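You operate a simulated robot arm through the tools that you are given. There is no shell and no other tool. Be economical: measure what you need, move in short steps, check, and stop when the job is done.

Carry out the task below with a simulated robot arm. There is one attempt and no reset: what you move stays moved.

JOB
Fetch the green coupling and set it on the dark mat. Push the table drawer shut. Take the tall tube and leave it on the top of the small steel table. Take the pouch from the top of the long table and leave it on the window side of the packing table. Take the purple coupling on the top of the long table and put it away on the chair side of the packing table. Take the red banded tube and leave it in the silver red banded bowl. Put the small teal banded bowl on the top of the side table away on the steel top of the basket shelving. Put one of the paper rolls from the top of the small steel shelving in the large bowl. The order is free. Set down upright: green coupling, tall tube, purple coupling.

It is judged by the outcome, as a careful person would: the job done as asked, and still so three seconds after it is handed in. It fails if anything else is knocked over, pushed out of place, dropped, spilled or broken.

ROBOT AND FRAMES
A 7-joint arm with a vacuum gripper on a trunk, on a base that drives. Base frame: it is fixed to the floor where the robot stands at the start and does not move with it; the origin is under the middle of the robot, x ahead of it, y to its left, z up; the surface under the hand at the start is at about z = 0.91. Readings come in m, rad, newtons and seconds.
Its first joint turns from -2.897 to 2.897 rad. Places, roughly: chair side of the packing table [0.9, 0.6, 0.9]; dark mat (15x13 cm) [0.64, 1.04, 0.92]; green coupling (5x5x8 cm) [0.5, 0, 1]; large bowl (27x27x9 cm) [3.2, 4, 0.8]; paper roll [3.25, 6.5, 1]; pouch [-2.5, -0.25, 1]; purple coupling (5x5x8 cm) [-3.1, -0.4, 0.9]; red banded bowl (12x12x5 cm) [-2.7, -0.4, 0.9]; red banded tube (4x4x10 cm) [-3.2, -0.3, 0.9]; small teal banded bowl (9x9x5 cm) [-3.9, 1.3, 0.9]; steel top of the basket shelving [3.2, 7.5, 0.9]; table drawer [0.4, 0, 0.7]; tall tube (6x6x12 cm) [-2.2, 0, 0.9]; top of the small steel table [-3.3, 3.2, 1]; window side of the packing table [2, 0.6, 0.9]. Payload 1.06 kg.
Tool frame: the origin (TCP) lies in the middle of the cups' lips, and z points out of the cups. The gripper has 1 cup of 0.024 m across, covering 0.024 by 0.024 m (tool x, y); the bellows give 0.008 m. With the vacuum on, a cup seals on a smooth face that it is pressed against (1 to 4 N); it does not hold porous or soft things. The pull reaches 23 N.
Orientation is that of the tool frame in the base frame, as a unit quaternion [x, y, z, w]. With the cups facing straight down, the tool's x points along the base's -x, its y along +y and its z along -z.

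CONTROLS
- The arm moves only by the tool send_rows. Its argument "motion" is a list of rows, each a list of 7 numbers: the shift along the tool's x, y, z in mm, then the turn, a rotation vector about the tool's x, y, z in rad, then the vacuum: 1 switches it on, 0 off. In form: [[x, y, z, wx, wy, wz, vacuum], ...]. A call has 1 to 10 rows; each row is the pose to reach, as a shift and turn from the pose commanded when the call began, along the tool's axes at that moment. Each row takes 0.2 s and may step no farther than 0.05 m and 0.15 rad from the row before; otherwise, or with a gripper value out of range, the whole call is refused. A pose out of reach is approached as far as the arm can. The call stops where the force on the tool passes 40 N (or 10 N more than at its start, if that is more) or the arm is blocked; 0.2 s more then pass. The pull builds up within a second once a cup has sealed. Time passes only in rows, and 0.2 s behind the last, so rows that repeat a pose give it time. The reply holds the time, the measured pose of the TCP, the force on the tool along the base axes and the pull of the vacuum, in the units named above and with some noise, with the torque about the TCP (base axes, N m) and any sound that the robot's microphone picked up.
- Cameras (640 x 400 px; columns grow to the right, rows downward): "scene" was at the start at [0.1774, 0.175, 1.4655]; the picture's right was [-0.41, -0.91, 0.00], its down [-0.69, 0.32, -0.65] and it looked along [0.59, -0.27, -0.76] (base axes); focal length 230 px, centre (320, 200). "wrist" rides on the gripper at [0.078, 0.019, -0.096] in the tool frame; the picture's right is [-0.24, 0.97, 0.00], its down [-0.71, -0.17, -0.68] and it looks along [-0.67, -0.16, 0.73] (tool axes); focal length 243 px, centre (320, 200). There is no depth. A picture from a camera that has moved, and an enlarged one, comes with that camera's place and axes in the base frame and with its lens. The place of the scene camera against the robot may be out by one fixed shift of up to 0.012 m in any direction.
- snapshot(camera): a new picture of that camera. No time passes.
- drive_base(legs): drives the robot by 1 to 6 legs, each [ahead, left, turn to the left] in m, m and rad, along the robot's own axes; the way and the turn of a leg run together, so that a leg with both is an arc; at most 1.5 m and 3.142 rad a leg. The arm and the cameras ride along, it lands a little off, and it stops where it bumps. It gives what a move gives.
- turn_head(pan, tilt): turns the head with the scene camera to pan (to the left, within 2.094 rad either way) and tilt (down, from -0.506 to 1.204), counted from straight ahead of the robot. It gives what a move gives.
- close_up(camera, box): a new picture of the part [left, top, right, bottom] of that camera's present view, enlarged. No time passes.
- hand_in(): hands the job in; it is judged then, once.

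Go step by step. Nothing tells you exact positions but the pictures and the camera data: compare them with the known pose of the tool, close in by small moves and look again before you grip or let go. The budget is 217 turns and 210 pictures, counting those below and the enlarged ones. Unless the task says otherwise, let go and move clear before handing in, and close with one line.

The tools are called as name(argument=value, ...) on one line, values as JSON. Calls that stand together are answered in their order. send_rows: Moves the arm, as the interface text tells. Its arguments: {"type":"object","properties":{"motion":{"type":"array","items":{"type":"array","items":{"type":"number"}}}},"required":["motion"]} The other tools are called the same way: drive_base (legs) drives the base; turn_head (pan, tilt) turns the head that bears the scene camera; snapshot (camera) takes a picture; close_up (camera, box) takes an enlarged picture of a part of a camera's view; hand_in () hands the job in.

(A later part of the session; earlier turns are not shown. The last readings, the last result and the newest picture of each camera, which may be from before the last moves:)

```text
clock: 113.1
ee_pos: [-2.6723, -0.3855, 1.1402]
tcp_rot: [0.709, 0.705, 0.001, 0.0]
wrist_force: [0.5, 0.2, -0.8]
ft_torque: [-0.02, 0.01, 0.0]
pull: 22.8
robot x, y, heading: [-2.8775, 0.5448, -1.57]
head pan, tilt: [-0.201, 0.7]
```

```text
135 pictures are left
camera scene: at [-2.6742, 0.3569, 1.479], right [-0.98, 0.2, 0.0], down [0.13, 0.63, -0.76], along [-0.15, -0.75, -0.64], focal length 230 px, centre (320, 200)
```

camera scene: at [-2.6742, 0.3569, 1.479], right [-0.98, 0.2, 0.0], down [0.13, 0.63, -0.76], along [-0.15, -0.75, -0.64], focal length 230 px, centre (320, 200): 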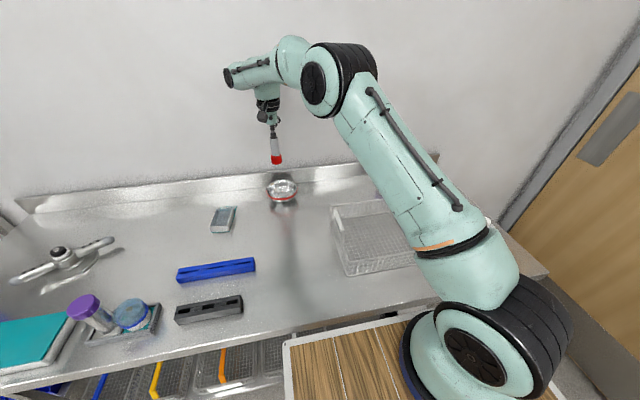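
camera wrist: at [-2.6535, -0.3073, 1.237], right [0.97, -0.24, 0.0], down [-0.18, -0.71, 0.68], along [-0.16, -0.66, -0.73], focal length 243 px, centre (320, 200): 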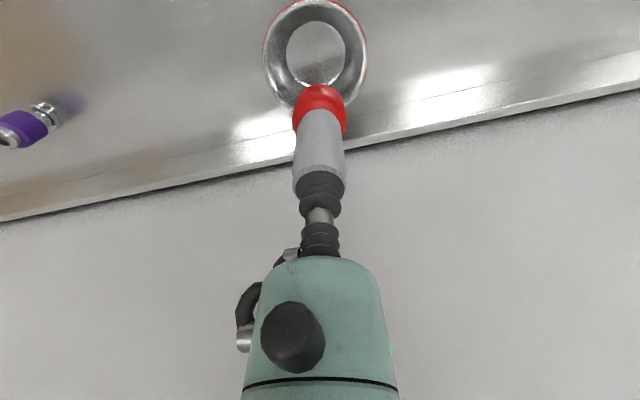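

The tube is over the bowl. I'll lower it in with a small correction.

send_rows(motion=[[5, -3, 40, 0, 0, 0, 1], [5, -3, 80, 0, 0, 0, 1], [5, -3, 115, 0, 0, 0, 1], [5, -3, 135, 0, 0, 0, 1], [5, -3, 135, 0, 0, 0, 1]])

close_up(camera="wrist", box=[220, 0, 420, 200])

close_up(camera="scene", box=[230, 100, 330, 220])

```text
clock: 114.3
ee_pos: [-2.6776, -0.3808, 1.0036]
tcp_rot: [0.709, 0.705, 0.0, -0.001]
wrist_force: [1.1, -0.1, -1.0]
ft_torque: [0.01, 0.0, -0.04]
pull: 23.0
robot x, y, heading: [-2.8724, 0.5422, -1.566]
head pan, tilt: [-0.201, 0.7]
```

```text
2.00 times, centred on (320, 100) of wrist
camera zoom: at [-2.6577, -0.3027, 1.1013], right [0.97, -0.24, 0.0], down [-0.18, -0.71, 0.68], along [-0.16, -0.66, -0.73], focal length 485 px, centre (320, 400)
```

zoom: 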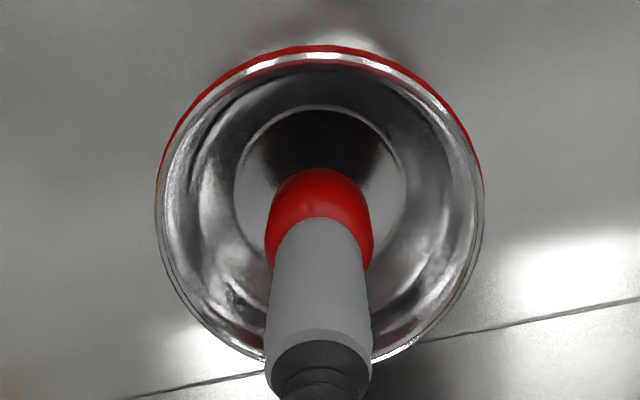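

```text
3.33 times, centred on (280, 160) of scene
camera zoom: at [-2.6742, 0.3569, 1.479], right [-0.98, 0.2, 0.0], down [0.13, 0.63, -0.76], along [-0.15, -0.75, -0.64], focal length 766 px, centre (453, 333)
```

zoom: 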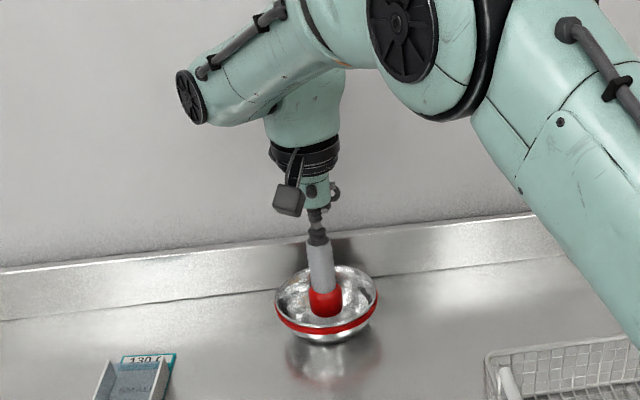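

Nicely inside and centred. I'll lower to contact and release.

send_rows(motion=[[0, 0, 10, 0, 0, 0, 1], [0, 0, 16, 0, 0, 0, 1], [0, 0, 20, 0, 0, 0, 1], [0, 0, 20, 0, 0, 0, 1]])

```text
clock: 115.3
ee_pos: [-2.6754, -0.3813, 0.9849]
tcp_rot: [0.708, 0.706, 0.001, -0.001]
wrist_force: [0.5, 1.3, -1.2]
ft_torque: [0.01, 0.0, 0.03]
pull: 22.7
robot x, y, heading: [-2.8707, 0.5404, -1.57]
head pan, tilt: [-0.201, 0.7]
```

send_rows(motion=[[0, 0, 3, 0, 0, 0, 1], [0, 0, 6, 0, 0, 0, 1], [0, 0, 8, 0, 0, 0, 1], [0, 0, 8, 0, 0, 0, 1]])

```text
clock: 116.3
ee_pos: [-2.6747, -0.3816, 0.9768]
tcp_rot: [0.709, 0.705, 0.0, 0.0]
wrist_force: [-0.4, 1.1, 6.7]
ft_torque: [0.01, 0.0, -0.02]
pull: 23.2
robot x, y, heading: [-2.8737, 0.5424, -1.571]
head pan, tilt: [-0.201, 0.7]
```

Contact at 6.7 N. I'll release and rise.

send_rows(motion=[[0, 0, -1, 0, 0, 0, 0], [0, 0, -1, 0, 0, 0, 0], [0, 0, -1, 0, 0, 0, 0], [0, 0, -1, 0, 0, 0, 0], [0, 0, -8, 0, 0, 0, 0], [0, 0, -30, 0, 0, 0, 0], [0, 0, -75, 0, 0, 0, 0], [0, 0, -120, 0, 0, 0, 0], [0, 0, -160, 0, 0, 0, 0], [0, 0, -200, 0, 0, 0, 0]])

close_up(camera="scene", box=[190, 130, 350, 250])

snapshot(camera="wrist")

```text
clock: 118.5
ee_pos: [-2.6756, -0.3818, 1.1772]
tcp_rot: [0.709, 0.705, 0.001, -0.001]
wrist_force: [0.2, -0.1, 0.9]
ft_torque: [-0.01, 0.01, 0.0]
pull: 0.0
robot x, y, heading: [-2.8752, 0.5453, -1.568]
head pan, tilt: [-0.201, 0.7]
```

```text
3.33 times, centred on (270, 190) of scene
camera zoom: at [-2.6741, 0.3565, 1.4789], right [-0.98, 0.2, 0.0], down [0.13, 0.63, -0.76], along [-0.15, -0.75, -0.64], focal length 766 px, centre (487, 233)
```

zoom: 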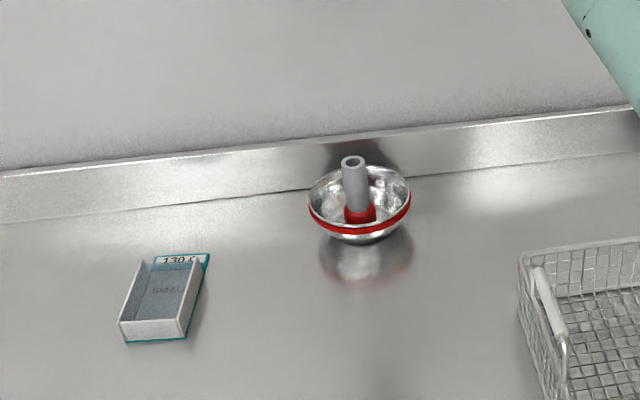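

```text
131 pictures are left
camera wrist: at [-2.6556, -0.3032, 1.2746], right [0.97, -0.24, 0.0], down [-0.18, -0.71, 0.68], along [-0.16, -0.66, -0.73], focal length 243 px, centre (320, 200)
```

wrist: 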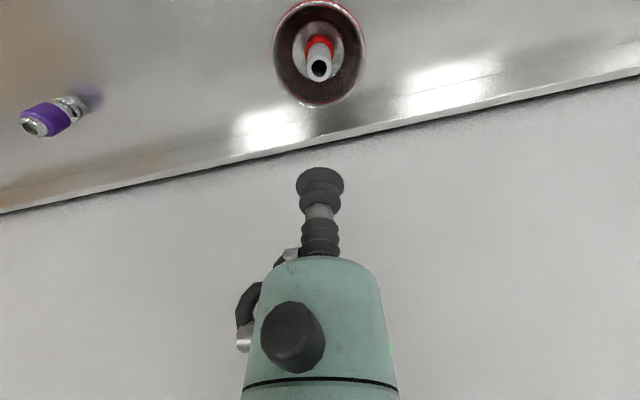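

The tube stands in the bowl. While here, I'll look at the pouch more closely with the wrist camera.

send_rows(motion=[[30, 30, 0, 0, 0, 0, 0], [60, 60, 0, 0, 0, 0, 0], [90, 90, 0, 0, 0, 0, 0], [120, 120, 0, 0, 0, 0, 0], [140, 150, 0, 0, 0, 0, 0], [150, 190, 0, 0, 0, 0, 0], [150, 190, 0, 0, 0, 0, 0]])

snapshot(camera="wrist")

```text
clock: 120.1
ee_pos: [-2.4846, -0.2318, 1.1805]
tcp_rot: [0.709, 0.705, 0.001, 0.0]
wrist_force: [0.5, 0.3, 0.3]
ft_torque: [-0.02, 0.01, 0.0]
pull: 0.1
robot x, y, heading: [-2.8738, 0.5455, -1.571]
head pan, tilt: [-0.201, 0.7]
```

```text
130 pictures are left
camera wrist: at [-2.4645, -0.1537, 1.2768], right [0.97, -0.24, 0.0], down [-0.18, -0.71, 0.68], along [-0.16, -0.66, -0.73], focal length 243 px, centre (320, 200)
```

wrist: 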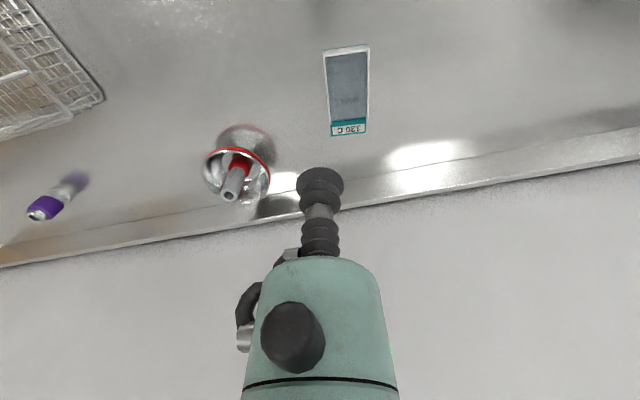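

close_up(camera="wrist", box=[300, 30, 400, 150])

close_up(camera="scene", box=[0, 200, 280, 390])

```text
3.33 times, centred on (350, 90) of wrist
camera zoom: at [-2.4645, -0.1537, 1.2768], right [0.97, -0.24, 0.0], down [-0.18, -0.71, 0.68], along [-0.16, -0.66, -0.73], focal length 809 px, centre (220, 567)
```

zoom: 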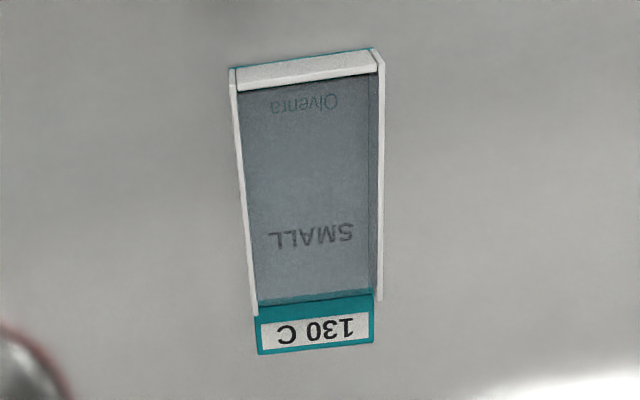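

```text
2.11 times, centred on (140, 295) of scene
camera zoom: at [-2.6742, 0.3569, 1.479], right [-0.98, 0.2, 0.0], down [0.13, 0.63, -0.76], along [-0.15, -0.75, -0.64], focal length 484 px, centre (699, 0)
```

zoom: 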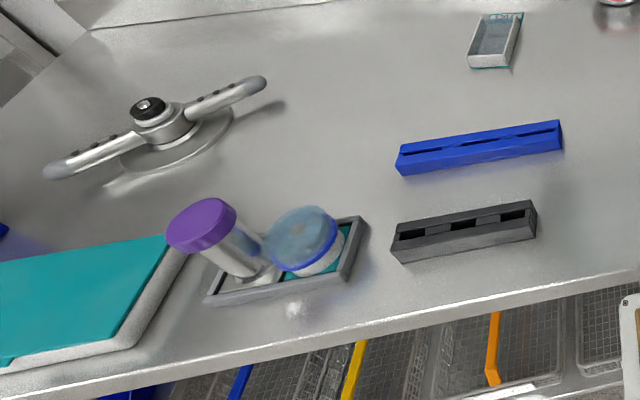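

That object is the pouch: teal backing with a grey film window "SMALL". I'll do the purple coupling first, since it's in reach at about (-3.095, -0.364).

send_rows(motion=[[0, -48, 0, 0, 0, 0, 0], [0, -96, 0, 0, 0, 0, 0], [0, -144, 0, 0, 0, 0, 0], [0, -192, 0, 0, 0, 0, 0], [0, -240, 0, 0, 0, 0, 0], [0, -288, 0, 0, 0, 0, 0], [0, -336, 0, 0, 0, 0, 0], [0, -384, 0, 0, 0, 0, 0], [-20, -420, 0, 0, 0, 0, 0], [-40, -460, 0, 0, 0, 0, 0]])

send_rows(motion=[[-20, -40, 10, 0, 0, 0, 0], [-40, -80, 20, 0, 0, 0, 0], [-65, -115, 40, 0, 0, 0, 0], [-90, -150, 60, 0, 0, 0, 0], [-90, -150, 100, 0, 0, 0, 0], [-90, -150, 140, 0, 0, 0, 0], [-90, -150, 170, 0, 0, 0, 0], [-90, -150, 170, 0, 0, 0, 0]])

close_up(camera="wrist", box=[230, 60, 410, 180])

close_up(camera="scene", box=[330, 130, 450, 220])

```text
clock: 122.3
ee_pos: [-2.9439, -0.2691, 1.1787]
tcp_rot: [0.708, 0.706, 0.0, 0.0]
wrist_force: [0.6, 0.4, 0.4]
ft_torque: [-0.02, 0.02, 0.03]
pull: 0.0
robot x, y, heading: [-2.8744, 0.5424, -1.574]
head pan, tilt: [-0.201, 0.7]
```

```text
clock: 124.1
ee_pos: [-3.0951, -0.3582, 1.0073]
tcp_rot: [0.709, 0.705, 0.001, -0.001]
wrist_force: [0.3, 0.9, 0.4]
ft_torque: [-0.01, 0.0, -0.02]
pull: 0.1
robot x, y, heading: [-2.873, 0.5456, -1.575]
head pan, tilt: [-0.201, 0.7]
```

```text
3.33 times, centred on (320, 120) of wrist
camera zoom: at [-3.0763, -0.2801, 1.1035], right [0.97, -0.24, 0.0], down [-0.18, -0.71, 0.68], along [-0.16, -0.66, -0.73], focal length 809 px, centre (320, 467)
```

zoom: 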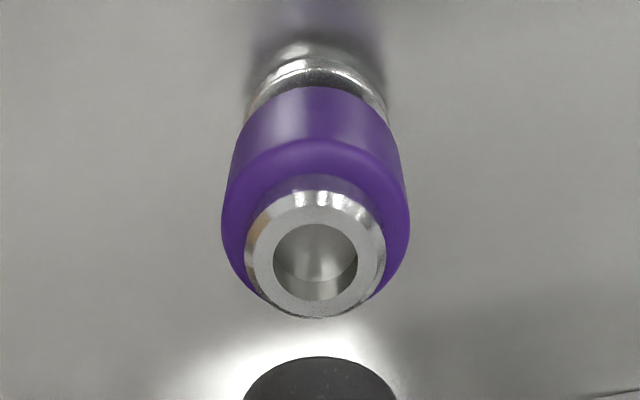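

```text
4.44 times, centred on (390, 175) of scene
camera zoom: at [-2.6742, 0.3569, 1.479], right [-0.98, 0.2, 0.0], down [0.13, 0.63, -0.76], along [-0.15, -0.75, -0.64], focal length 1021 px, centre (9, 311)
```

zoom: 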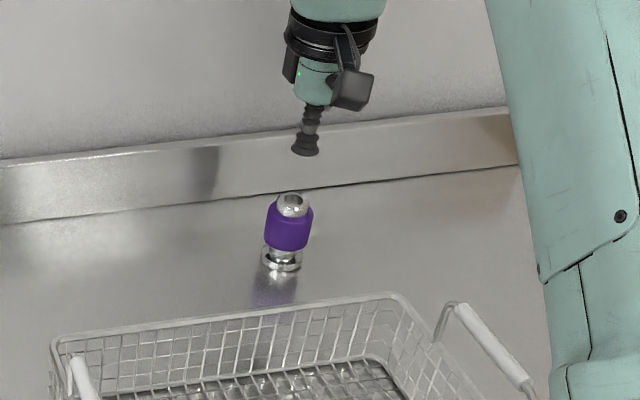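

The coupling top is at about (-3.097, -0.363, 0.947). I'll descend to 13 mm above and check.

send_rows(motion=[[-5, -2, 25, 0, 0, 0, 0], [-5, -2, 47, 0, 0, 0, 0], [-5, -2, 47, 0, 0, 0, 0]])

close_up(camera="wrist", box=[230, 80, 410, 200])

```text
clock: 124.9
ee_pos: [-3.0962, -0.3613, 0.9604]
tcp_rot: [0.709, 0.705, 0.0, 0.0]
wrist_force: [0.5, 0.1, 0.0]
ft_torque: [-0.02, -0.05, -0.01]
pull: 0.1
robot x, y, heading: [-2.8715, 0.5436, -1.572]
head pan, tilt: [-0.201, 0.7]
```

```text
3.33 times, centred on (320, 140) of wrist
camera zoom: at [-3.0774, -0.2829, 1.0565], right [0.97, -0.24, 0.0], down [-0.18, -0.71, 0.68], along [-0.16, -0.66, -0.73], focal length 809 px, centre (320, 400)
```

zoom: 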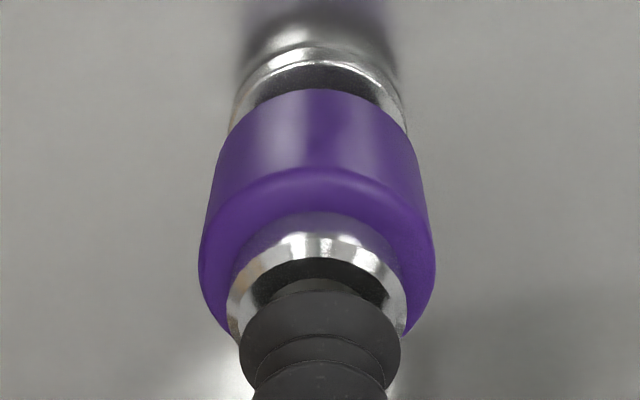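

Centred. I'll press with the vacuum on.

send_rows(motion=[[0, -0.5, 6, 0, 0, 0, 1], [0, -0.5, 11, 0, 0, 0, 1], [0, -0.5, 14, 0, 0, 0, 1], [0, -0.5, 16, 0, 0, 0, 1], [0, -0.5, 16, 0, 0, 0, 1], [0, -0.5, 16, 0, 0, 0, 1]])

```text
clock: 126.3
ee_pos: [-3.0966, -0.364, 0.9431]
tcp_rot: [0.709, 0.705, 0.0, 0.001]
wrist_force: [-4.3, 3.1, 16.0]
ft_torque: [-0.03, 0.03, -0.03]
pull: 23.2
robot x, y, heading: [-2.8749, 0.5448, -1.568]
head pan, tilt: [-0.201, 0.7]
```

Sealed. I'll lift, pull the coupling back toward me, and back away from the table.

send_rows(motion=[[0, 0, -10, 0, 0, 0, 1], [0, 0, -50, 0, 0, 0, 1], [0, 0, -95, 0, 0, 0, 1], [0, 0, -140, 0, 0, 0, 1], [20, 0, -185, 0, 0, 0, 1], [65, 0, -200, 0, 0, 0, 1], [110, 10, -210, 0, 0, 0, 1], [150, 30, -210, 0, 0, 0, 1], [190, 50, -210, 0, 0, 0, 1], [230, 70, -210, 0, 0, 0, 1]])

drive_base(legs=[[-0.5, 0, 0], [0, 0, 1.57], [1.3, -0.35, 0], [1.1, -0.33, 0]])

turn_head(pan=0.3, tilt=0.7)

snapshot(camera="scene")

```text
clock: 128.5
ee_pos: [-3.0277, -0.1345, 1.1535]
tcp_rot: [0.709, 0.706, 0.001, -0.001]
wrist_force: [-0.1, -0.1, -1.5]
ft_torque: [0.06, 0.01, 0.0]
pull: 22.9
robot x, y, heading: [-2.8738, 0.5459, -1.573]
head pan, tilt: [-0.201, 0.7]
```

```text
clock: 146.8
ee_pos: [0.1609, 0.2377, 1.1541]
tcp_rot: [-0.011, 1.0, 0.001, 0.0]
wrist_force: [0.3, -0.7, -0.7]
ft_torque: [-0.04, 0.03, -0.01]
pull: 22.7
robot x, y, heading: [-0.5202, 0.3699, 0.03]
head pan, tilt: [-0.201, 0.7]
```

```text
clock: 147.7
ee_pos: [0.1603, 0.2365, 1.1539]
tcp_rot: [-0.012, 1.0, 0.0, -0.002]
wrist_force: [-0.3, 0.3, -2.2]
ft_torque: [0.01, 0.0, 0.01]
pull: 22.9
robot x, y, heading: [-0.5269, 0.3713, 0.027]
head pan, tilt: [0.3, 0.7]
```

```text
124 pictures are left
camera scene: at [-0.34, 0.6076, 1.479], right [0.32, -0.95, 0.0], down [-0.61, -0.21, -0.76], along [0.72, 0.25, -0.64], focal length 230 px, centre (320, 200)
```

scene: 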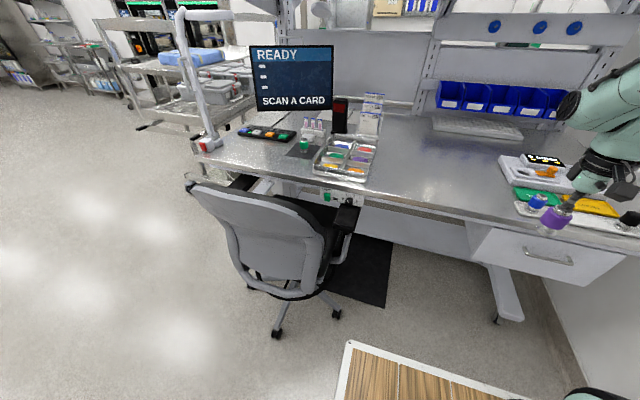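

All good. I'll drive up to the packing table beside the chair.

drive_base(legs=[[0, 0, -0.027], [0.5, -0.01, 0]])

send_rows(motion=[[-30, 30, 0, 0, 0, 0, 1], [-60, 60, 0, 0, 0, 0, 1], [-90, 90, 0, 0, 0, 0, 1], [-120, 120, 0, 0, 0, 0, 1], [-150, 150, 0, 0, 0, 0, 1], [-170, 185, 0, 0, 0, 0, 1], [-170, 210, 0, 0, 0, 0, 1], [-170, 210, 0, 0, 0, 0, 1]])

snapshot(camera="wrist")

snapshot(camera="scene")

```text
clock: 151.0
ee_pos: [0.66, 0.2221, 1.1541]
tcp_rot: [-0.006, 1.0, -0.001, -0.001]
wrist_force: [0.8, -0.3, -2.1]
ft_torque: [0.04, -0.03, 0.03]
pull: 23.1
robot x, y, heading: [-0.0206, 0.3662, 0.012]
head pan, tilt: [0.3, 0.7]
```

```text
clock: 152.8
ee_pos: [0.826, 0.4336, 1.1543]
tcp_rot: [-0.005, 1.0, 0.0, -0.001]
wrist_force: [-0.4, -1.0, -1.5]
ft_torque: [0.01, 0.01, -0.03]
pull: 22.7
robot x, y, heading: [-0.0192, 0.3676, 0.016]
head pan, tilt: [0.3, 0.7]
```

```text
123 pictures are left
camera wrist: at [0.748, 0.4523, 1.2507], right [0.22, 0.97, 0.0], down [0.71, -0.16, 0.68], along [0.67, -0.15, -0.73], focal length 243 px, centre (320, 200)
```

wrist: 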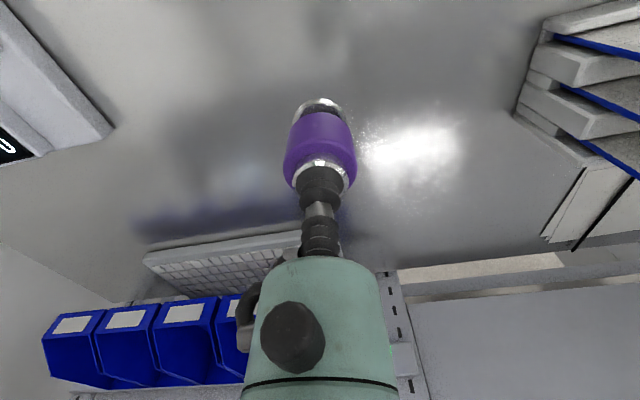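

```text
122 pictures are left
camera scene: at [0.1646, 0.5999, 1.479], right [0.31, -0.95, 0.0], down [-0.61, -0.2, -0.76], along [0.73, 0.24, -0.64], focal length 230 px, centre (320, 200)
```

scene: 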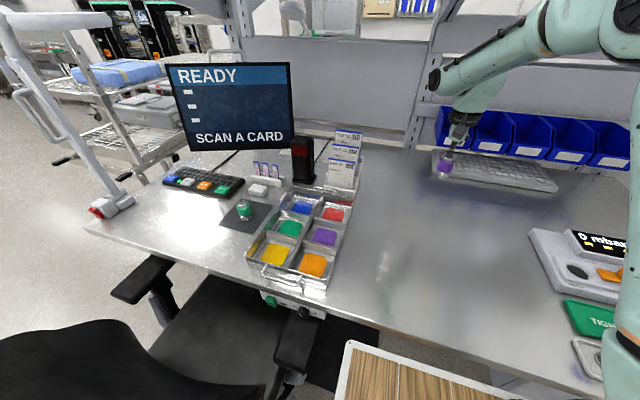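

Free surface is below the hand. I'll lower the coupling to about z=1.0.

send_rows(motion=[[0, 0, 40, 0, 0, 0, 1], [0, 0, 80, 0, 0, 0, 1], [0, 0, 120, 0, 0, 0, 1], [0, 0, 150, 0, 0, 0, 1], [0, 0, 160, 0, 0, 0, 1], [0, 0, 166, 0, 0, 0, 1], [0, 0, 166, 0, 0, 0, 1]])

snapshot(camera="wrist")

```text
clock: 154.4
ee_pos: [0.8269, 0.4347, 0.9879]
tcp_rot: [-0.005, 1.0, 0.0, -0.001]
wrist_force: [0.3, -0.4, -1.6]
ft_torque: [0.01, 0.02, -0.01]
pull: 23.2
robot x, y, heading: [-0.0235, 0.3643, 0.017]
head pan, tilt: [0.3, 0.7]
```

```text
121 pictures are left
camera wrist: at [0.7491, 0.4532, 1.0849], right [0.22, 0.97, 0.0], down [0.71, -0.16, 0.68], along [0.67, -0.15, -0.73], focal length 243 px, centre (320, 200)
```

wrist: 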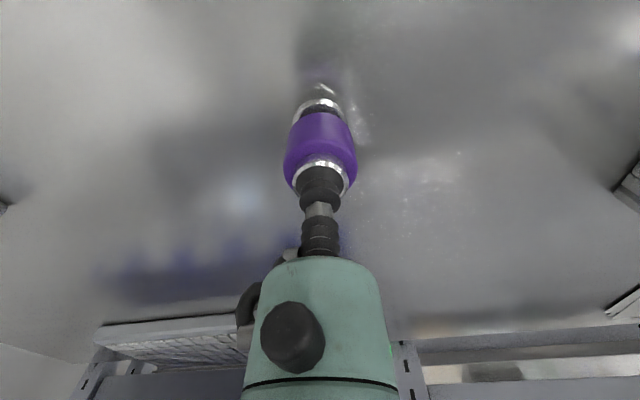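

send_rows(motion=[[0, 0, 4, 0, 0, 0, 1], [0, 0, 7, 0, 0, 0, 1], [0, 0, 10, 0, 0, 0, 1], [0, 0, 10, 0, 0, 0, 1]])

```text
clock: 155.4
ee_pos: [0.828, 0.4338, 0.9795]
tcp_rot: [-0.005, 1.0, 0.0, 0.0]
wrist_force: [-2.2, -0.9, 10.6]
ft_torque: [0.01, -0.07, 0.02]
pull: 22.9
robot x, y, heading: [-0.0199, 0.3677, 0.016]
head pan, tilt: [0.3, 0.7]
```

Contact at 10.6 N. I'll release and rise.

send_rows(motion=[[0, 0, -1.5, 0, 0, 0, 0], [0, 0, -1.5, 0, 0, 0, 0], [0, 0, -1.5, 0, 0, 0, 0], [0, 0, -2, 0, 0, 0, 0], [0, 0, -8, 0, 0, 0, 0], [0, 0, -30, 0, 0, 0, 0], [0, 0, -75, 0, 0, 0, 0], [0, 0, -120, 0, 0, 0, 0], [20, 0, -165, 0, 0, 0, 0], [60, 0, -190, 0, 0, 0, 0]])

snapshot(camera="scene")

```text
clock: 157.6
ee_pos: [0.7688, 0.4357, 1.1682]
tcp_rot: [-0.005, 1.0, 0.001, -0.002]
wrist_force: [0.6, 0.0, -0.4]
ft_torque: [0.02, -0.01, -0.01]
pull: 0.1
robot x, y, heading: [-0.0196, 0.3635, 0.012]
head pan, tilt: [0.3, 0.7]
```

```text
120 pictures are left
camera scene: at [0.1654, 0.6, 1.4789], right [0.31, -0.95, 0.0], down [-0.61, -0.2, -0.76], along [0.73, 0.24, -0.64], focal length 230 px, centre (320, 200)
```

scene: 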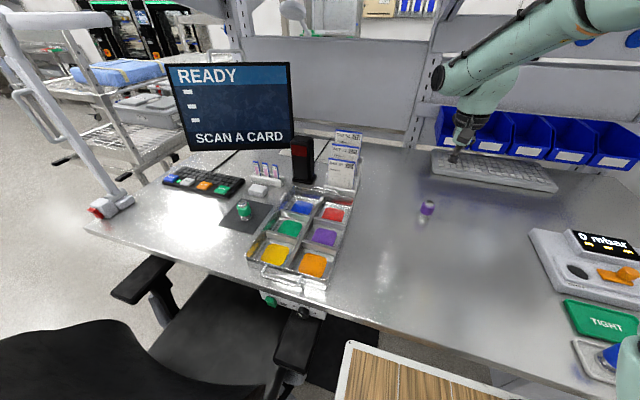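

The purple coupling is upright. Now back to the long table for the tall tube and the pouch.

send_rows(motion=[[40, 0, -10, 0, 0, 0, 0], [80, 0, -20, 0, 0, 0, 0], [120, 0, -30, 0, 0, 0, 0], [160, 0, -40, 0, 0, 0, 0]])

drive_base(legs=[[-0.6, 0, 0], [-0.9, 0.3, 0], [-0.88, 0.25, 0], [0, 0, -1.585]])

turn_head(pan=0.0, tilt=0.8)

snapshot(camera="scene")

```text
clock: 158.6
ee_pos: [0.605, 0.4323, 1.211]
tcp_rot: [-0.006, 1.0, 0.0, -0.001]
wrist_force: [-0.2, -0.4, -0.5]
ft_torque: [-0.01, 0.02, -0.01]
pull: 0.0
robot x, y, heading: [-0.0184, 0.3653, 0.017]
head pan, tilt: [0.3, 0.7]
```

```text
clock: 174.8
ee_pos: [-2.3421, 0.2223, 1.2107]
tcp_rot: [0.698, 0.716, 0.0, 0.0]
wrist_force: [0.1, -0.6, 0.6]
ft_torque: [0.01, -0.01, -0.03]
pull: 0.0
robot x, y, heading: [-2.4174, 0.8443, -1.539]
head pan, tilt: [0.3, 0.7]
```

```text
clock: 175.6
ee_pos: [-2.3423, 0.222, 1.2099]
tcp_rot: [0.698, 0.716, 0.0, -0.001]
wrist_force: [0.3, -0.3, 0.1]
ft_torque: [-0.01, -0.02, 0.0]
pull: 0.1
robot x, y, heading: [-2.4177, 0.8468, -1.542]
head pan, tilt: [0.0, 0.799]
```

```text
119 pictures are left
camera scene: at [-2.196, 0.6688, 1.4708], right [-1.0, -0.03, 0.0], down [-0.02, 0.72, -0.7], along [0.02, -0.7, -0.72], focal length 230 px, centre (320, 200)
```

scene: 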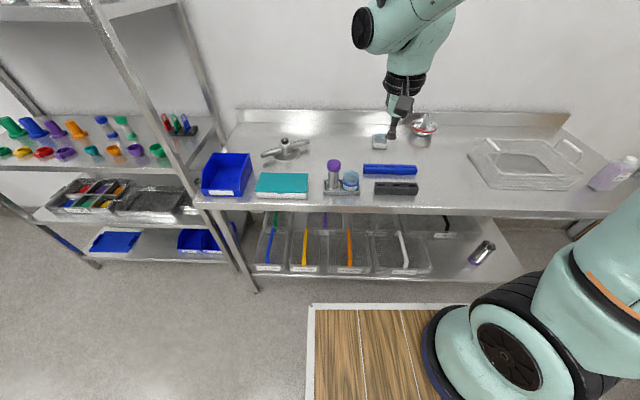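

I'll square up and approach the table.

drive_base(legs=[[0, 0, -0.03], [0.3, 0, 0]])

snapshot(camera="scene")

snapshot(camera="wrist")

close_up(camera="scene", box=[260, 180, 430, 310])

```text
clock: 178.1
ee_pos: [-2.3636, -0.0866, 1.2101]
tcp_rot: [0.709, 0.705, 0.001, 0.0]
wrist_force: [-0.5, -0.7, 0.1]
ft_torque: [0.07, -0.01, 0.03]
pull: 0.0
robot x, y, heading: [-2.4191, 0.5386, -1.566]
head pan, tilt: [0.0, 0.799]
```

```text
118 pictures are left
camera scene: at [-2.202, 0.3559, 1.4707], right [-1.0, 0.0, 0.0], down [0.0, 0.72, -0.7], along [0.0, -0.7, -0.72], focal length 230 px, centre (320, 200)
```

scene: 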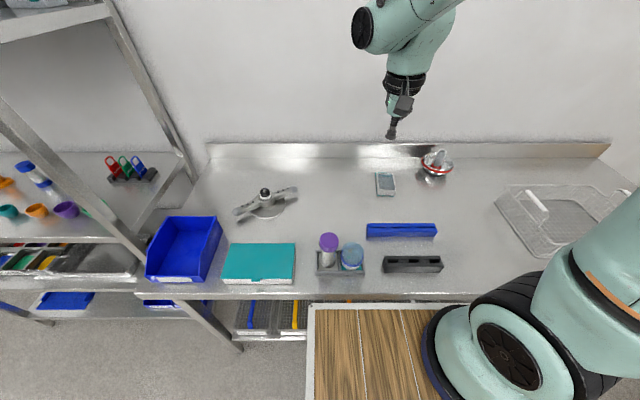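

```text
117 pictures are left
camera wrist: at [-2.3434, -0.0083, 1.3078], right [0.97, -0.24, 0.0], down [-0.18, -0.71, 0.68], along [-0.17, -0.66, -0.73], focal length 243 px, centre (320, 200)
```

wrist: 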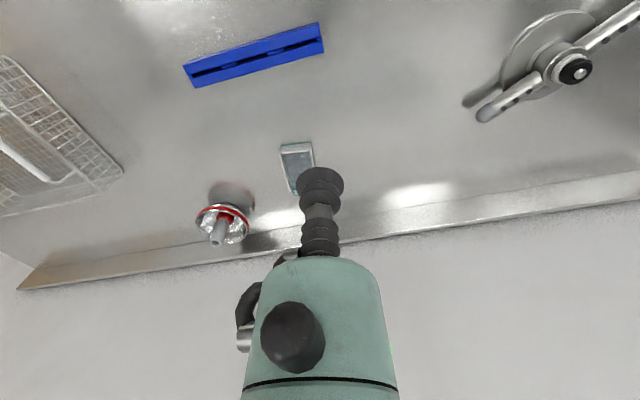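

```text
3.08 times, centred on (345, 245) of scene
camera zoom: at [-2.202, 0.3559, 1.4707], right [-1.0, 0.0, 0.0], down [0.0, 0.72, -0.7], along [0.0, -0.7, -0.72], focal length 707 px, centre (243, 62)
```

zoom: 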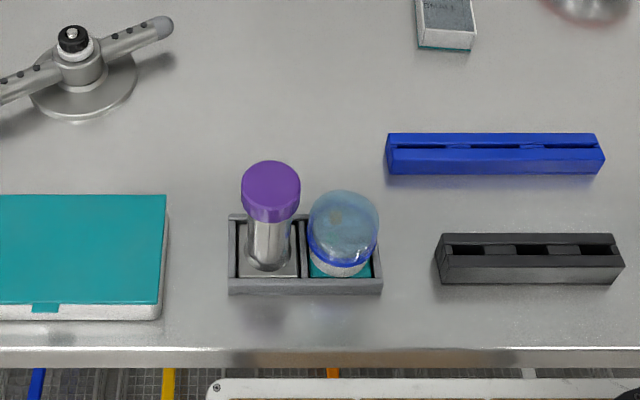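

The tall tube has a flat purple cap; it's the holder item at about (-2.22, 0.04). I'll take the pouch first and hover over it at about (-2.453, -0.285).

send_rows(motion=[[-40, -18, 20, 0, 0, 0, 0], [-80, -36, 40, 0, 0, 0, 0], [-120, -54, 60, 0, 0, 0, 0], [-160, -72, 80, 0, 0, 0, 0], [-196, -90, 100, 0, 0, 0, 0], [-196, -90, 140, 0, 0, 0, 0], [-196, -90, 180, 0, 0, 0, 0], [-196, -90, 220, 0, 0, 0, 0], [-196, -90, 220, 0, 0, 0, 0]])

snapshot(camera="wrist")

close_up(camera="scene", box=[340, 130, 450, 210])

```text
clock: 180.1
ee_pos: [-2.4534, -0.2814, 0.9916]
tcp_rot: [0.71, 0.704, 0.0, 0.0]
wrist_force: [-0.1, -0.2, 0.4]
ft_torque: [0.01, 0.0, 0.03]
pull: 0.0
robot x, y, heading: [-2.4146, 0.5427, -1.577]
head pan, tilt: [0.0, 0.799]
```

```text
115 pictures are left
camera wrist: at [-2.4347, -0.2034, 1.0885], right [0.97, -0.24, 0.0], down [-0.18, -0.71, 0.68], along [-0.17, -0.66, -0.73], focal length 243 px, centre (320, 200)
```

wrist: 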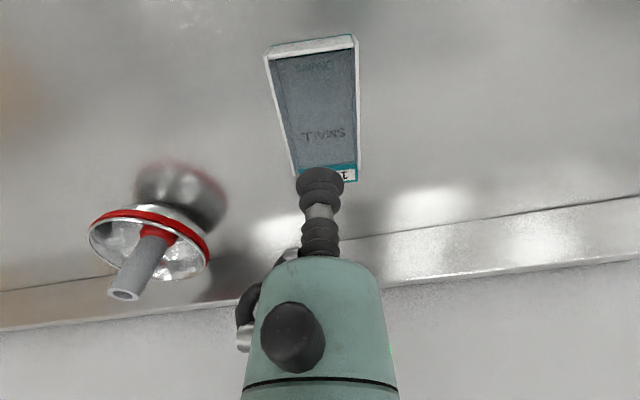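

```text
5.00 times, centred on (395, 170) of scene
camera zoom: at [-2.202, 0.356, 1.4707], right [-1.0, 0.0, 0.0], down [0.0, 0.72, -0.7], along [0.0, -0.7, -0.72], focal length 1149 px, centre (-55, 350)
```

zoom: 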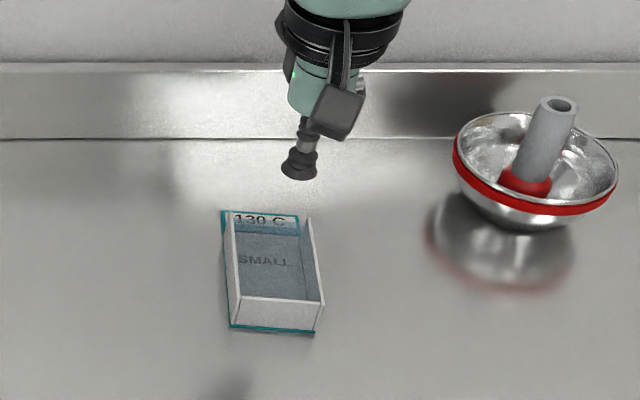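

The pouch measures about 13×6 cm, centred at (-2.458, -0.30). I'll descend over its middle with the vacuum on, slowly.

send_rows(motion=[[-17, -4, 30, 0, 0, 0, 0], [-17, -4, 65, 0, 0, 0, 0], [-17, -4, 85, 0, 0, 0, 0], [-17, -4, 85, 0, 0, 0, 0]])

close_up(camera="wrist", box=[220, 0, 420, 200])

close_up(camera="scene", box=[350, 140, 430, 200])

```text
clock: 181.1
ee_pos: [-2.4585, -0.3001, 0.9039]
tcp_rot: [0.71, 0.705, 0.0, -0.001]
wrist_force: [-0.6, -0.2, 2.9]
ft_torque: [-0.01, 0.01, 0.0]
pull: 0.1
robot x, y, heading: [-2.4183, 0.5397, -1.567]
head pan, tilt: [0.0, 0.799]
```

```text
2.00 times, centred on (320, 100) of wrist
camera zoom: at [-2.4384, -0.2206, 1.0025], right [0.97, -0.24, 0.0], down [-0.18, -0.71, 0.68], along [-0.17, -0.66, -0.73], focal length 485 px, centre (320, 400)
```

zoom: 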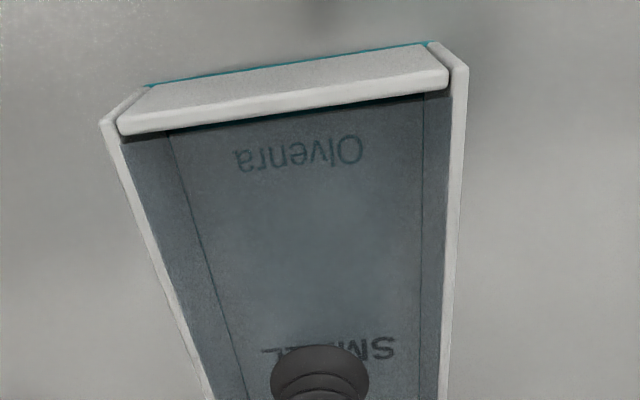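

```text
6.67 times, centred on (390, 170) of scene
camera zoom: at [-2.202, 0.3561, 1.4707], right [-1.0, 0.0, 0.0], down [0.0, 0.72, -0.7], along [0.0, -0.7, -0.72], focal length 1532 px, centre (-147, 400)
```

zoom: 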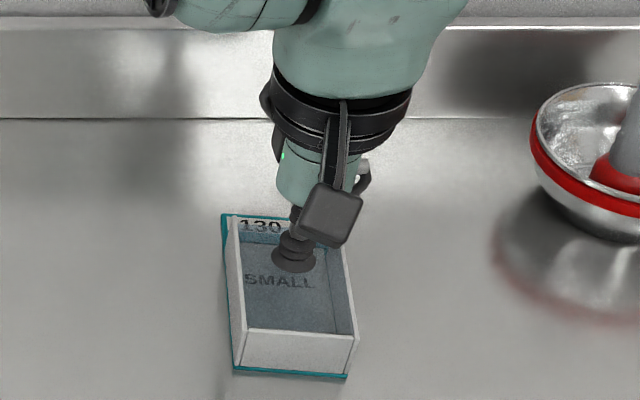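

Already in contact at 2.9 N: the film is on top at z≈0.905. I'll switch the vacuum on.

send_rows(motion=[[0, 0, 1, 0, 0, 0, 1], [0, 0, 1, 0, 0, 0, 1], [0, 0, 1, 0, 0, 0, 1], [0, 0, 1, 0, 0, 0, 1], [0, 0, 1, 0, 0, 0, 1]])

```text
clock: 182.3
ee_pos: [-2.4581, -0.2992, 0.9045]
tcp_rot: [0.709, 0.705, 0.0, -0.001]
wrist_force: [-0.3, -0.4, 2.6]
ft_torque: [0.01, -0.04, -0.04]
pull: 23.1
robot x, y, heading: [-2.4183, 0.5426, -1.571]
head pan, tilt: [0.0, 0.799]
```

Sealed. I'll lift, pull back and check that the whole pouch comes along.

send_rows(motion=[[0, 0, -15, 0, 0, 0, 1], [0, 0, -50, 0, 0, 0, 1], [0, 0, -95, 0, 0, 0, 1], [0, 0, -140, 0, 0, 0, 1], [0, 0, -185, 0, 0, 0, 1], [0, 0, -230, 0, 0, 0, 1], [40, 0, -245, 0, 0, 0, 1], [85, 0, -245, 0, 0, 0, 1]])

snapshot(camera="wrist")

snapshot(camera="scene")

```text
clock: 184.1
ee_pos: [-2.4568, -0.2123, 1.1493]
tcp_rot: [0.71, 0.705, 0.001, 0.0]
wrist_force: [0.5, -0.6, -1.3]
ft_torque: [0.02, 0.0, 0.01]
pull: 23.0
robot x, y, heading: [-2.419, 0.5409, -1.575]
head pan, tilt: [0.0, 0.799]
```

```text
111 pictures are left
camera wrist: at [-2.4368, -0.1334, 1.2451], right [0.97, -0.24, 0.0], down [-0.18, -0.71, 0.68], along [-0.17, -0.66, -0.73], focal length 243 px, centre (320, 200)
```

wrist: 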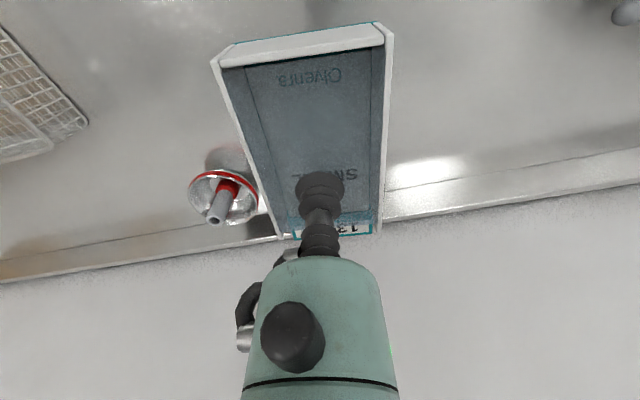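

```text
110 pictures are left
camera scene: at [-2.202, 0.3554, 1.4707], right [-1.0, 0.0, 0.0], down [0.0, 0.72, -0.7], along [0.0, -0.7, -0.72], focal length 230 px, centre (320, 200)
```

scene: 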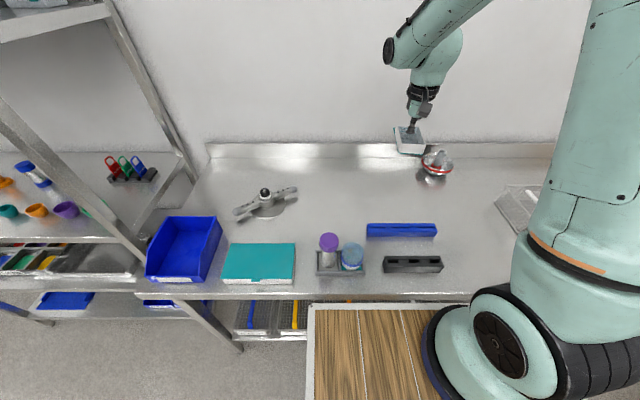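

The whole pouch is held. I'll retract, back off, turn, and drive toward the left end of the packing table to find the window side.

send_rows(motion=[[40, 0, 0, 0, 0, 0, 1], [80, 0, 0, 0, 0, 0, 1], [120, 0, 0, 0, 0, 0, 1], [150, 0, -10, 0, 0, 0, 1]])

drive_base(legs=[[-0.65, 0, 0], [0, 0, 1.57], [1.2, 0.7, 0], [0.5, 0.4, 0]])

turn_head(pan=-0.3, tilt=0.35)

snapshot(camera="scene")

turn_head(pan=0.5, tilt=0.35)

snapshot(camera="scene")

```text
clock: 185.1
ee_pos: [-2.4555, -0.0671, 1.1607]
tcp_rot: [0.709, 0.705, 0.0, 0.0]
wrist_force: [1.0, -1.3, -0.1]
ft_torque: [-0.01, 0.03, 0.03]
pull: 23.5
robot x, y, heading: [-2.4177, 0.5402, -1.57]
head pan, tilt: [0.0, 0.799]
```

```text
clock: 202.4
ee_pos: [-0.0479, 2.2442, 1.1604]
tcp_rot: [0.004, 1.0, 0.001, -0.001]
wrist_force: [-0.6, 0.6, -0.1]
ft_torque: [-0.01, 0.0, -0.01]
pull: 22.9
robot x, y, heading: [-0.656, 2.2787, -0.003]
head pan, tilt: [0.0, 0.799]
```

```text
clock: 203.3
ee_pos: [-0.0468, 2.2439, 1.1595]
tcp_rot: [0.005, 1.0, 0.0, -0.002]
wrist_force: [0.4, 0.2, 0.1]
ft_torque: [0.02, -0.02, -0.02]
pull: 23.1
robot x, y, heading: [-0.6531, 2.2807, -0.002]
head pan, tilt: [-0.3, 0.351]
```

```text
109 pictures are left
camera scene: at [-0.4582, 2.4612, 1.5103], right [-0.3, -0.95, 0.0], down [-0.33, 0.1, -0.94], along [0.9, -0.28, -0.34], focal length 230 px, centre (320, 200)
```

scene: 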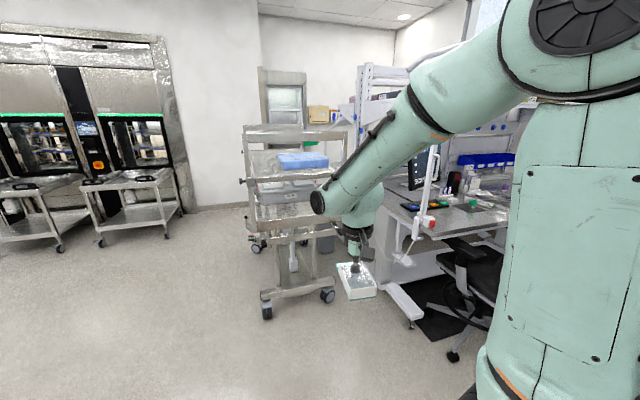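

```text
clock: 204.5
ee_pos: [-0.0475, 2.2447, 1.1576]
tcp_rot: [0.005, 1.0, 0.001, 0.0]
wrist_force: [0.2, 0.5, 0.0]
ft_torque: [-0.02, -0.01, 0.01]
pull: 23.4
robot x, y, heading: [-0.6541, 2.2809, -0.004]
head pan, tilt: [0.499, 0.351]
```

```text
108 pictures are left
camera scene: at [-0.4651, 2.5332, 1.5104], right [0.48, -0.88, 0.0], down [-0.3, -0.16, -0.94], along [0.83, 0.45, -0.34], focal length 230 px, centre (320, 200)
```

scene: 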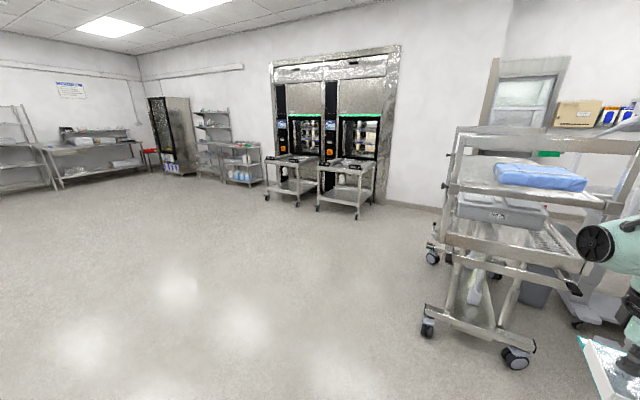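

A cart blocks the end of the packing table, x≈1.0–2.1, y≈1.9–2.5. I'll go around it on the far side via y≈3.05.

drive_base(legs=[[0.6, 0.75, 0], [1.4, 0.05, 0], [0.4, 0, 0]])

turn_head(pan=-0.9, tilt=0.4)

snapshot(camera="scene")

turn_head(pan=0.2, tilt=0.5)

snapshot(camera="scene")

```text
clock: 218.2
ee_pos: [2.3743, 2.9992, 1.159]
tcp_rot: [0.014, 1.0, -0.001, -0.001]
wrist_force: [-0.6, 0.3, -0.2]
ft_torque: [0.0, 0.02, -0.01]
pull: 23.1
robot x, y, heading: [1.7673, 3.0515, -0.025]
head pan, tilt: [0.499, 0.351]
```

```text
clock: 219.7
ee_pos: [2.374, 2.9999, 1.1588]
tcp_rot: [0.015, 1.0, 0.0, -0.001]
wrist_force: [-0.3, 0.1, -0.5]
ft_torque: [0.0, -0.03, 0.01]
pull: 22.9
robot x, y, heading: [1.7662, 3.0505, -0.024]
head pan, tilt: [-0.901, 0.4]
```

```text
107 pictures are left
camera scene: at [1.9348, 3.1794, 1.5058], right [-0.8, -0.6, 0.0], down [-0.24, 0.31, -0.92], along [0.56, -0.73, -0.39], focal length 230 px, centre (320, 200)
```

scene: 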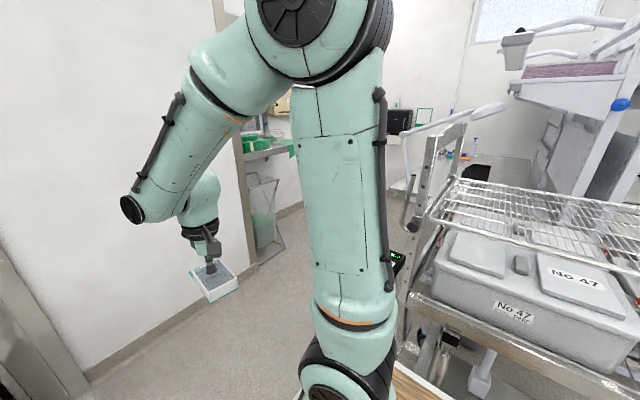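

```text
clock: 221.1
ee_pos: [2.3741, 2.9988, 1.1587]
tcp_rot: [0.014, 1.0, 0.0, -0.001]
wrist_force: [0.1, 0.7, 0.4]
ft_torque: [0.01, 0.01, 0.03]
pull: 23.4
robot x, y, heading: [1.7688, 3.0508, -0.027]
head pan, tilt: [0.201, 0.499]
```

```text
106 pictures are left
camera scene: at [1.9683, 3.2693, 1.4967], right [0.18, -0.98, 0.0], down [-0.47, -0.08, -0.88], along [0.86, 0.16, -0.48], focal length 230 px, centre (320, 200)
```

scene: 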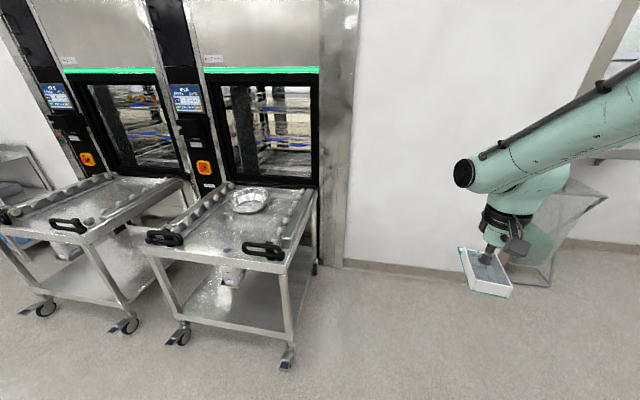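

Corridor to the window side lies between the packing table (x<~2.2) and a wall (x≈3.6). The large bowl is on the oven cart. I'll move on, turn right to face -y, and look down the corridor.

drive_base(legs=[[0.88, -0.08, 0], [0, 0, -1.545]])

turn_head(pan=0.3, tilt=0.5)

snapshot(camera="scene")

snapshot(camera="wrist")

```text
clock: 229.5
ee_pos: [2.5753, 2.3373, 1.1591]
tcp_rot: [0.72, 0.694, 0.0, 0.0]
wrist_force: [-0.4, 0.1, -0.3]
ft_torque: [0.0, 0.04, -0.03]
pull: 23.2
robot x, y, heading: [2.633, 2.939, -1.602]
head pan, tilt: [0.201, 0.499]
```

```text
clock: 230.1
ee_pos: [2.5766, 2.3361, 1.1586]
tcp_rot: [0.72, 0.694, 0.001, -0.002]
wrist_force: [0.6, -0.4, -0.3]
ft_torque: [-0.01, -0.02, 0.02]
pull: 22.9
robot x, y, heading: [2.6311, 2.9415, -1.603]
head pan, tilt: [0.3, 0.499]
```

```text
105 pictures are left
camera scene: at [2.8689, 2.7447, 1.4967], right [-0.96, -0.26, 0.0], down [-0.13, 0.46, -0.88], along [0.23, -0.85, -0.48], focal length 230 px, centre (320, 200)
```

scene: 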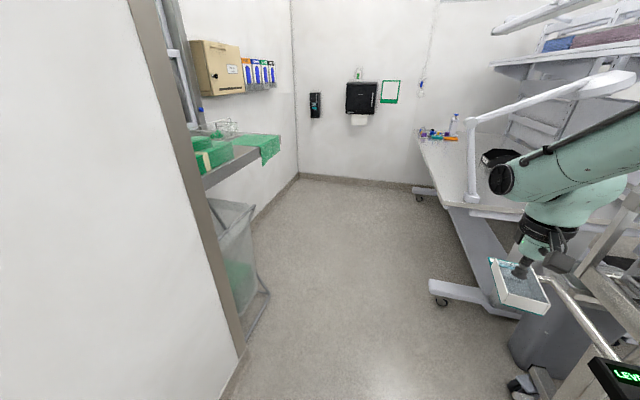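

```text
104 pictures are left
camera wrist: at [2.5977, 2.4138, 1.2559], right [0.96, -0.27, 0.0], down [-0.2, -0.7, 0.68], along [-0.19, -0.66, -0.73], focal length 243 px, centre (320, 200)
```

wrist: 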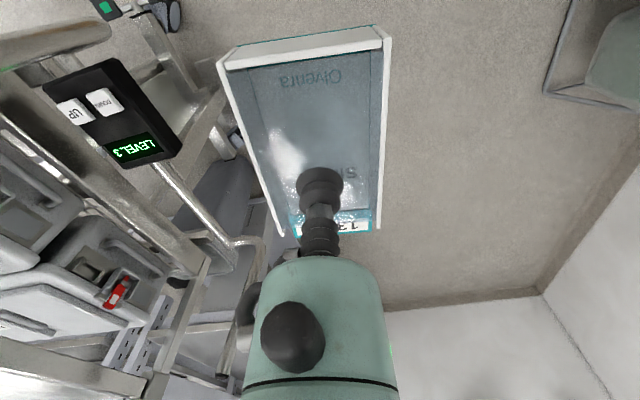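

The corridor is clear. The window-side table edge is at x≈2.47, and a lamp is clamped near (2.36, 1.41). I'll shift left for clearance and drive down alongside.

drive_base(legs=[[0, 0.22, 0.032], [1.0, 0.0, 0], [0.9, 0, 0]])

turn_head(pan=-0.9, tilt=0.55)

snapshot(camera="scene")

turn_head(pan=-1.7, tilt=0.4)

snapshot(camera="scene")

```text
clock: 240.8
ee_pos: [2.8273, 0.4616, 1.1589]
tcp_rot: [0.705, 0.709, 0.001, -0.001]
wrist_force: [0.3, 0.1, 0.0]
ft_torque: [-0.02, -0.02, 0.0]
pull: 22.6
robot x, y, heading: [2.8526, 1.0698, -1.561]
head pan, tilt: [0.3, 0.499]
```

```text
clock: 242.2
ee_pos: [2.8279, 0.4622, 1.1579]
tcp_rot: [0.705, 0.709, 0.001, -0.001]
wrist_force: [1.1, 0.0, -0.1]
ft_torque: [0.03, 0.04, -0.01]
pull: 22.5
robot x, y, heading: [2.8564, 1.07, -1.561]
head pan, tilt: [-0.901, 0.55]
```

```text
103 pictures are left
camera scene: at [3.0051, 0.9118, 1.4921], right [-0.63, 0.78, 0.0], down [0.41, 0.33, -0.85], along [-0.66, -0.54, -0.52], focal length 230 px, centre (320, 200)
```

scene: 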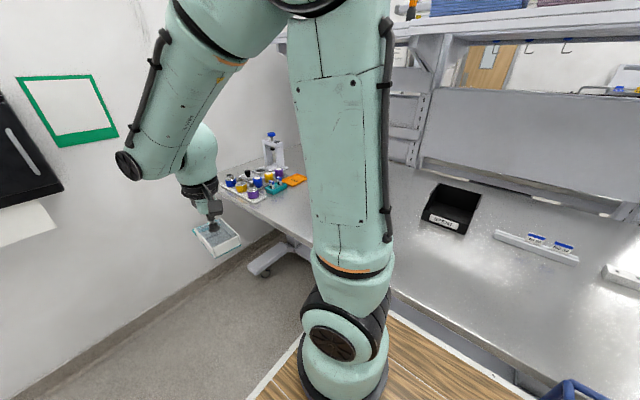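

```text
clock: 243.3
ee_pos: [2.8271, 0.4617, 1.1602]
tcp_rot: [0.705, 0.709, 0.001, -0.001]
wrist_force: [-0.8, 0.8, 0.0]
ft_torque: [0.02, -0.02, 0.0]
pull: 22.6
robot x, y, heading: [2.8597, 1.0692, -1.558]
head pan, tilt: [-1.7, 0.4]
```

```text
102 pictures are left
camera scene: at [2.9829, 0.9793, 1.5058], right [0.12, 0.99, 0.0], down [0.39, -0.05, -0.92], along [-0.91, 0.11, -0.39], focal length 230 px, centre (320, 200)
```

scene: 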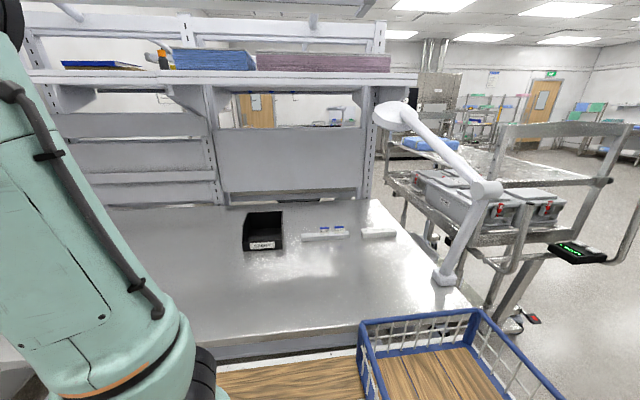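

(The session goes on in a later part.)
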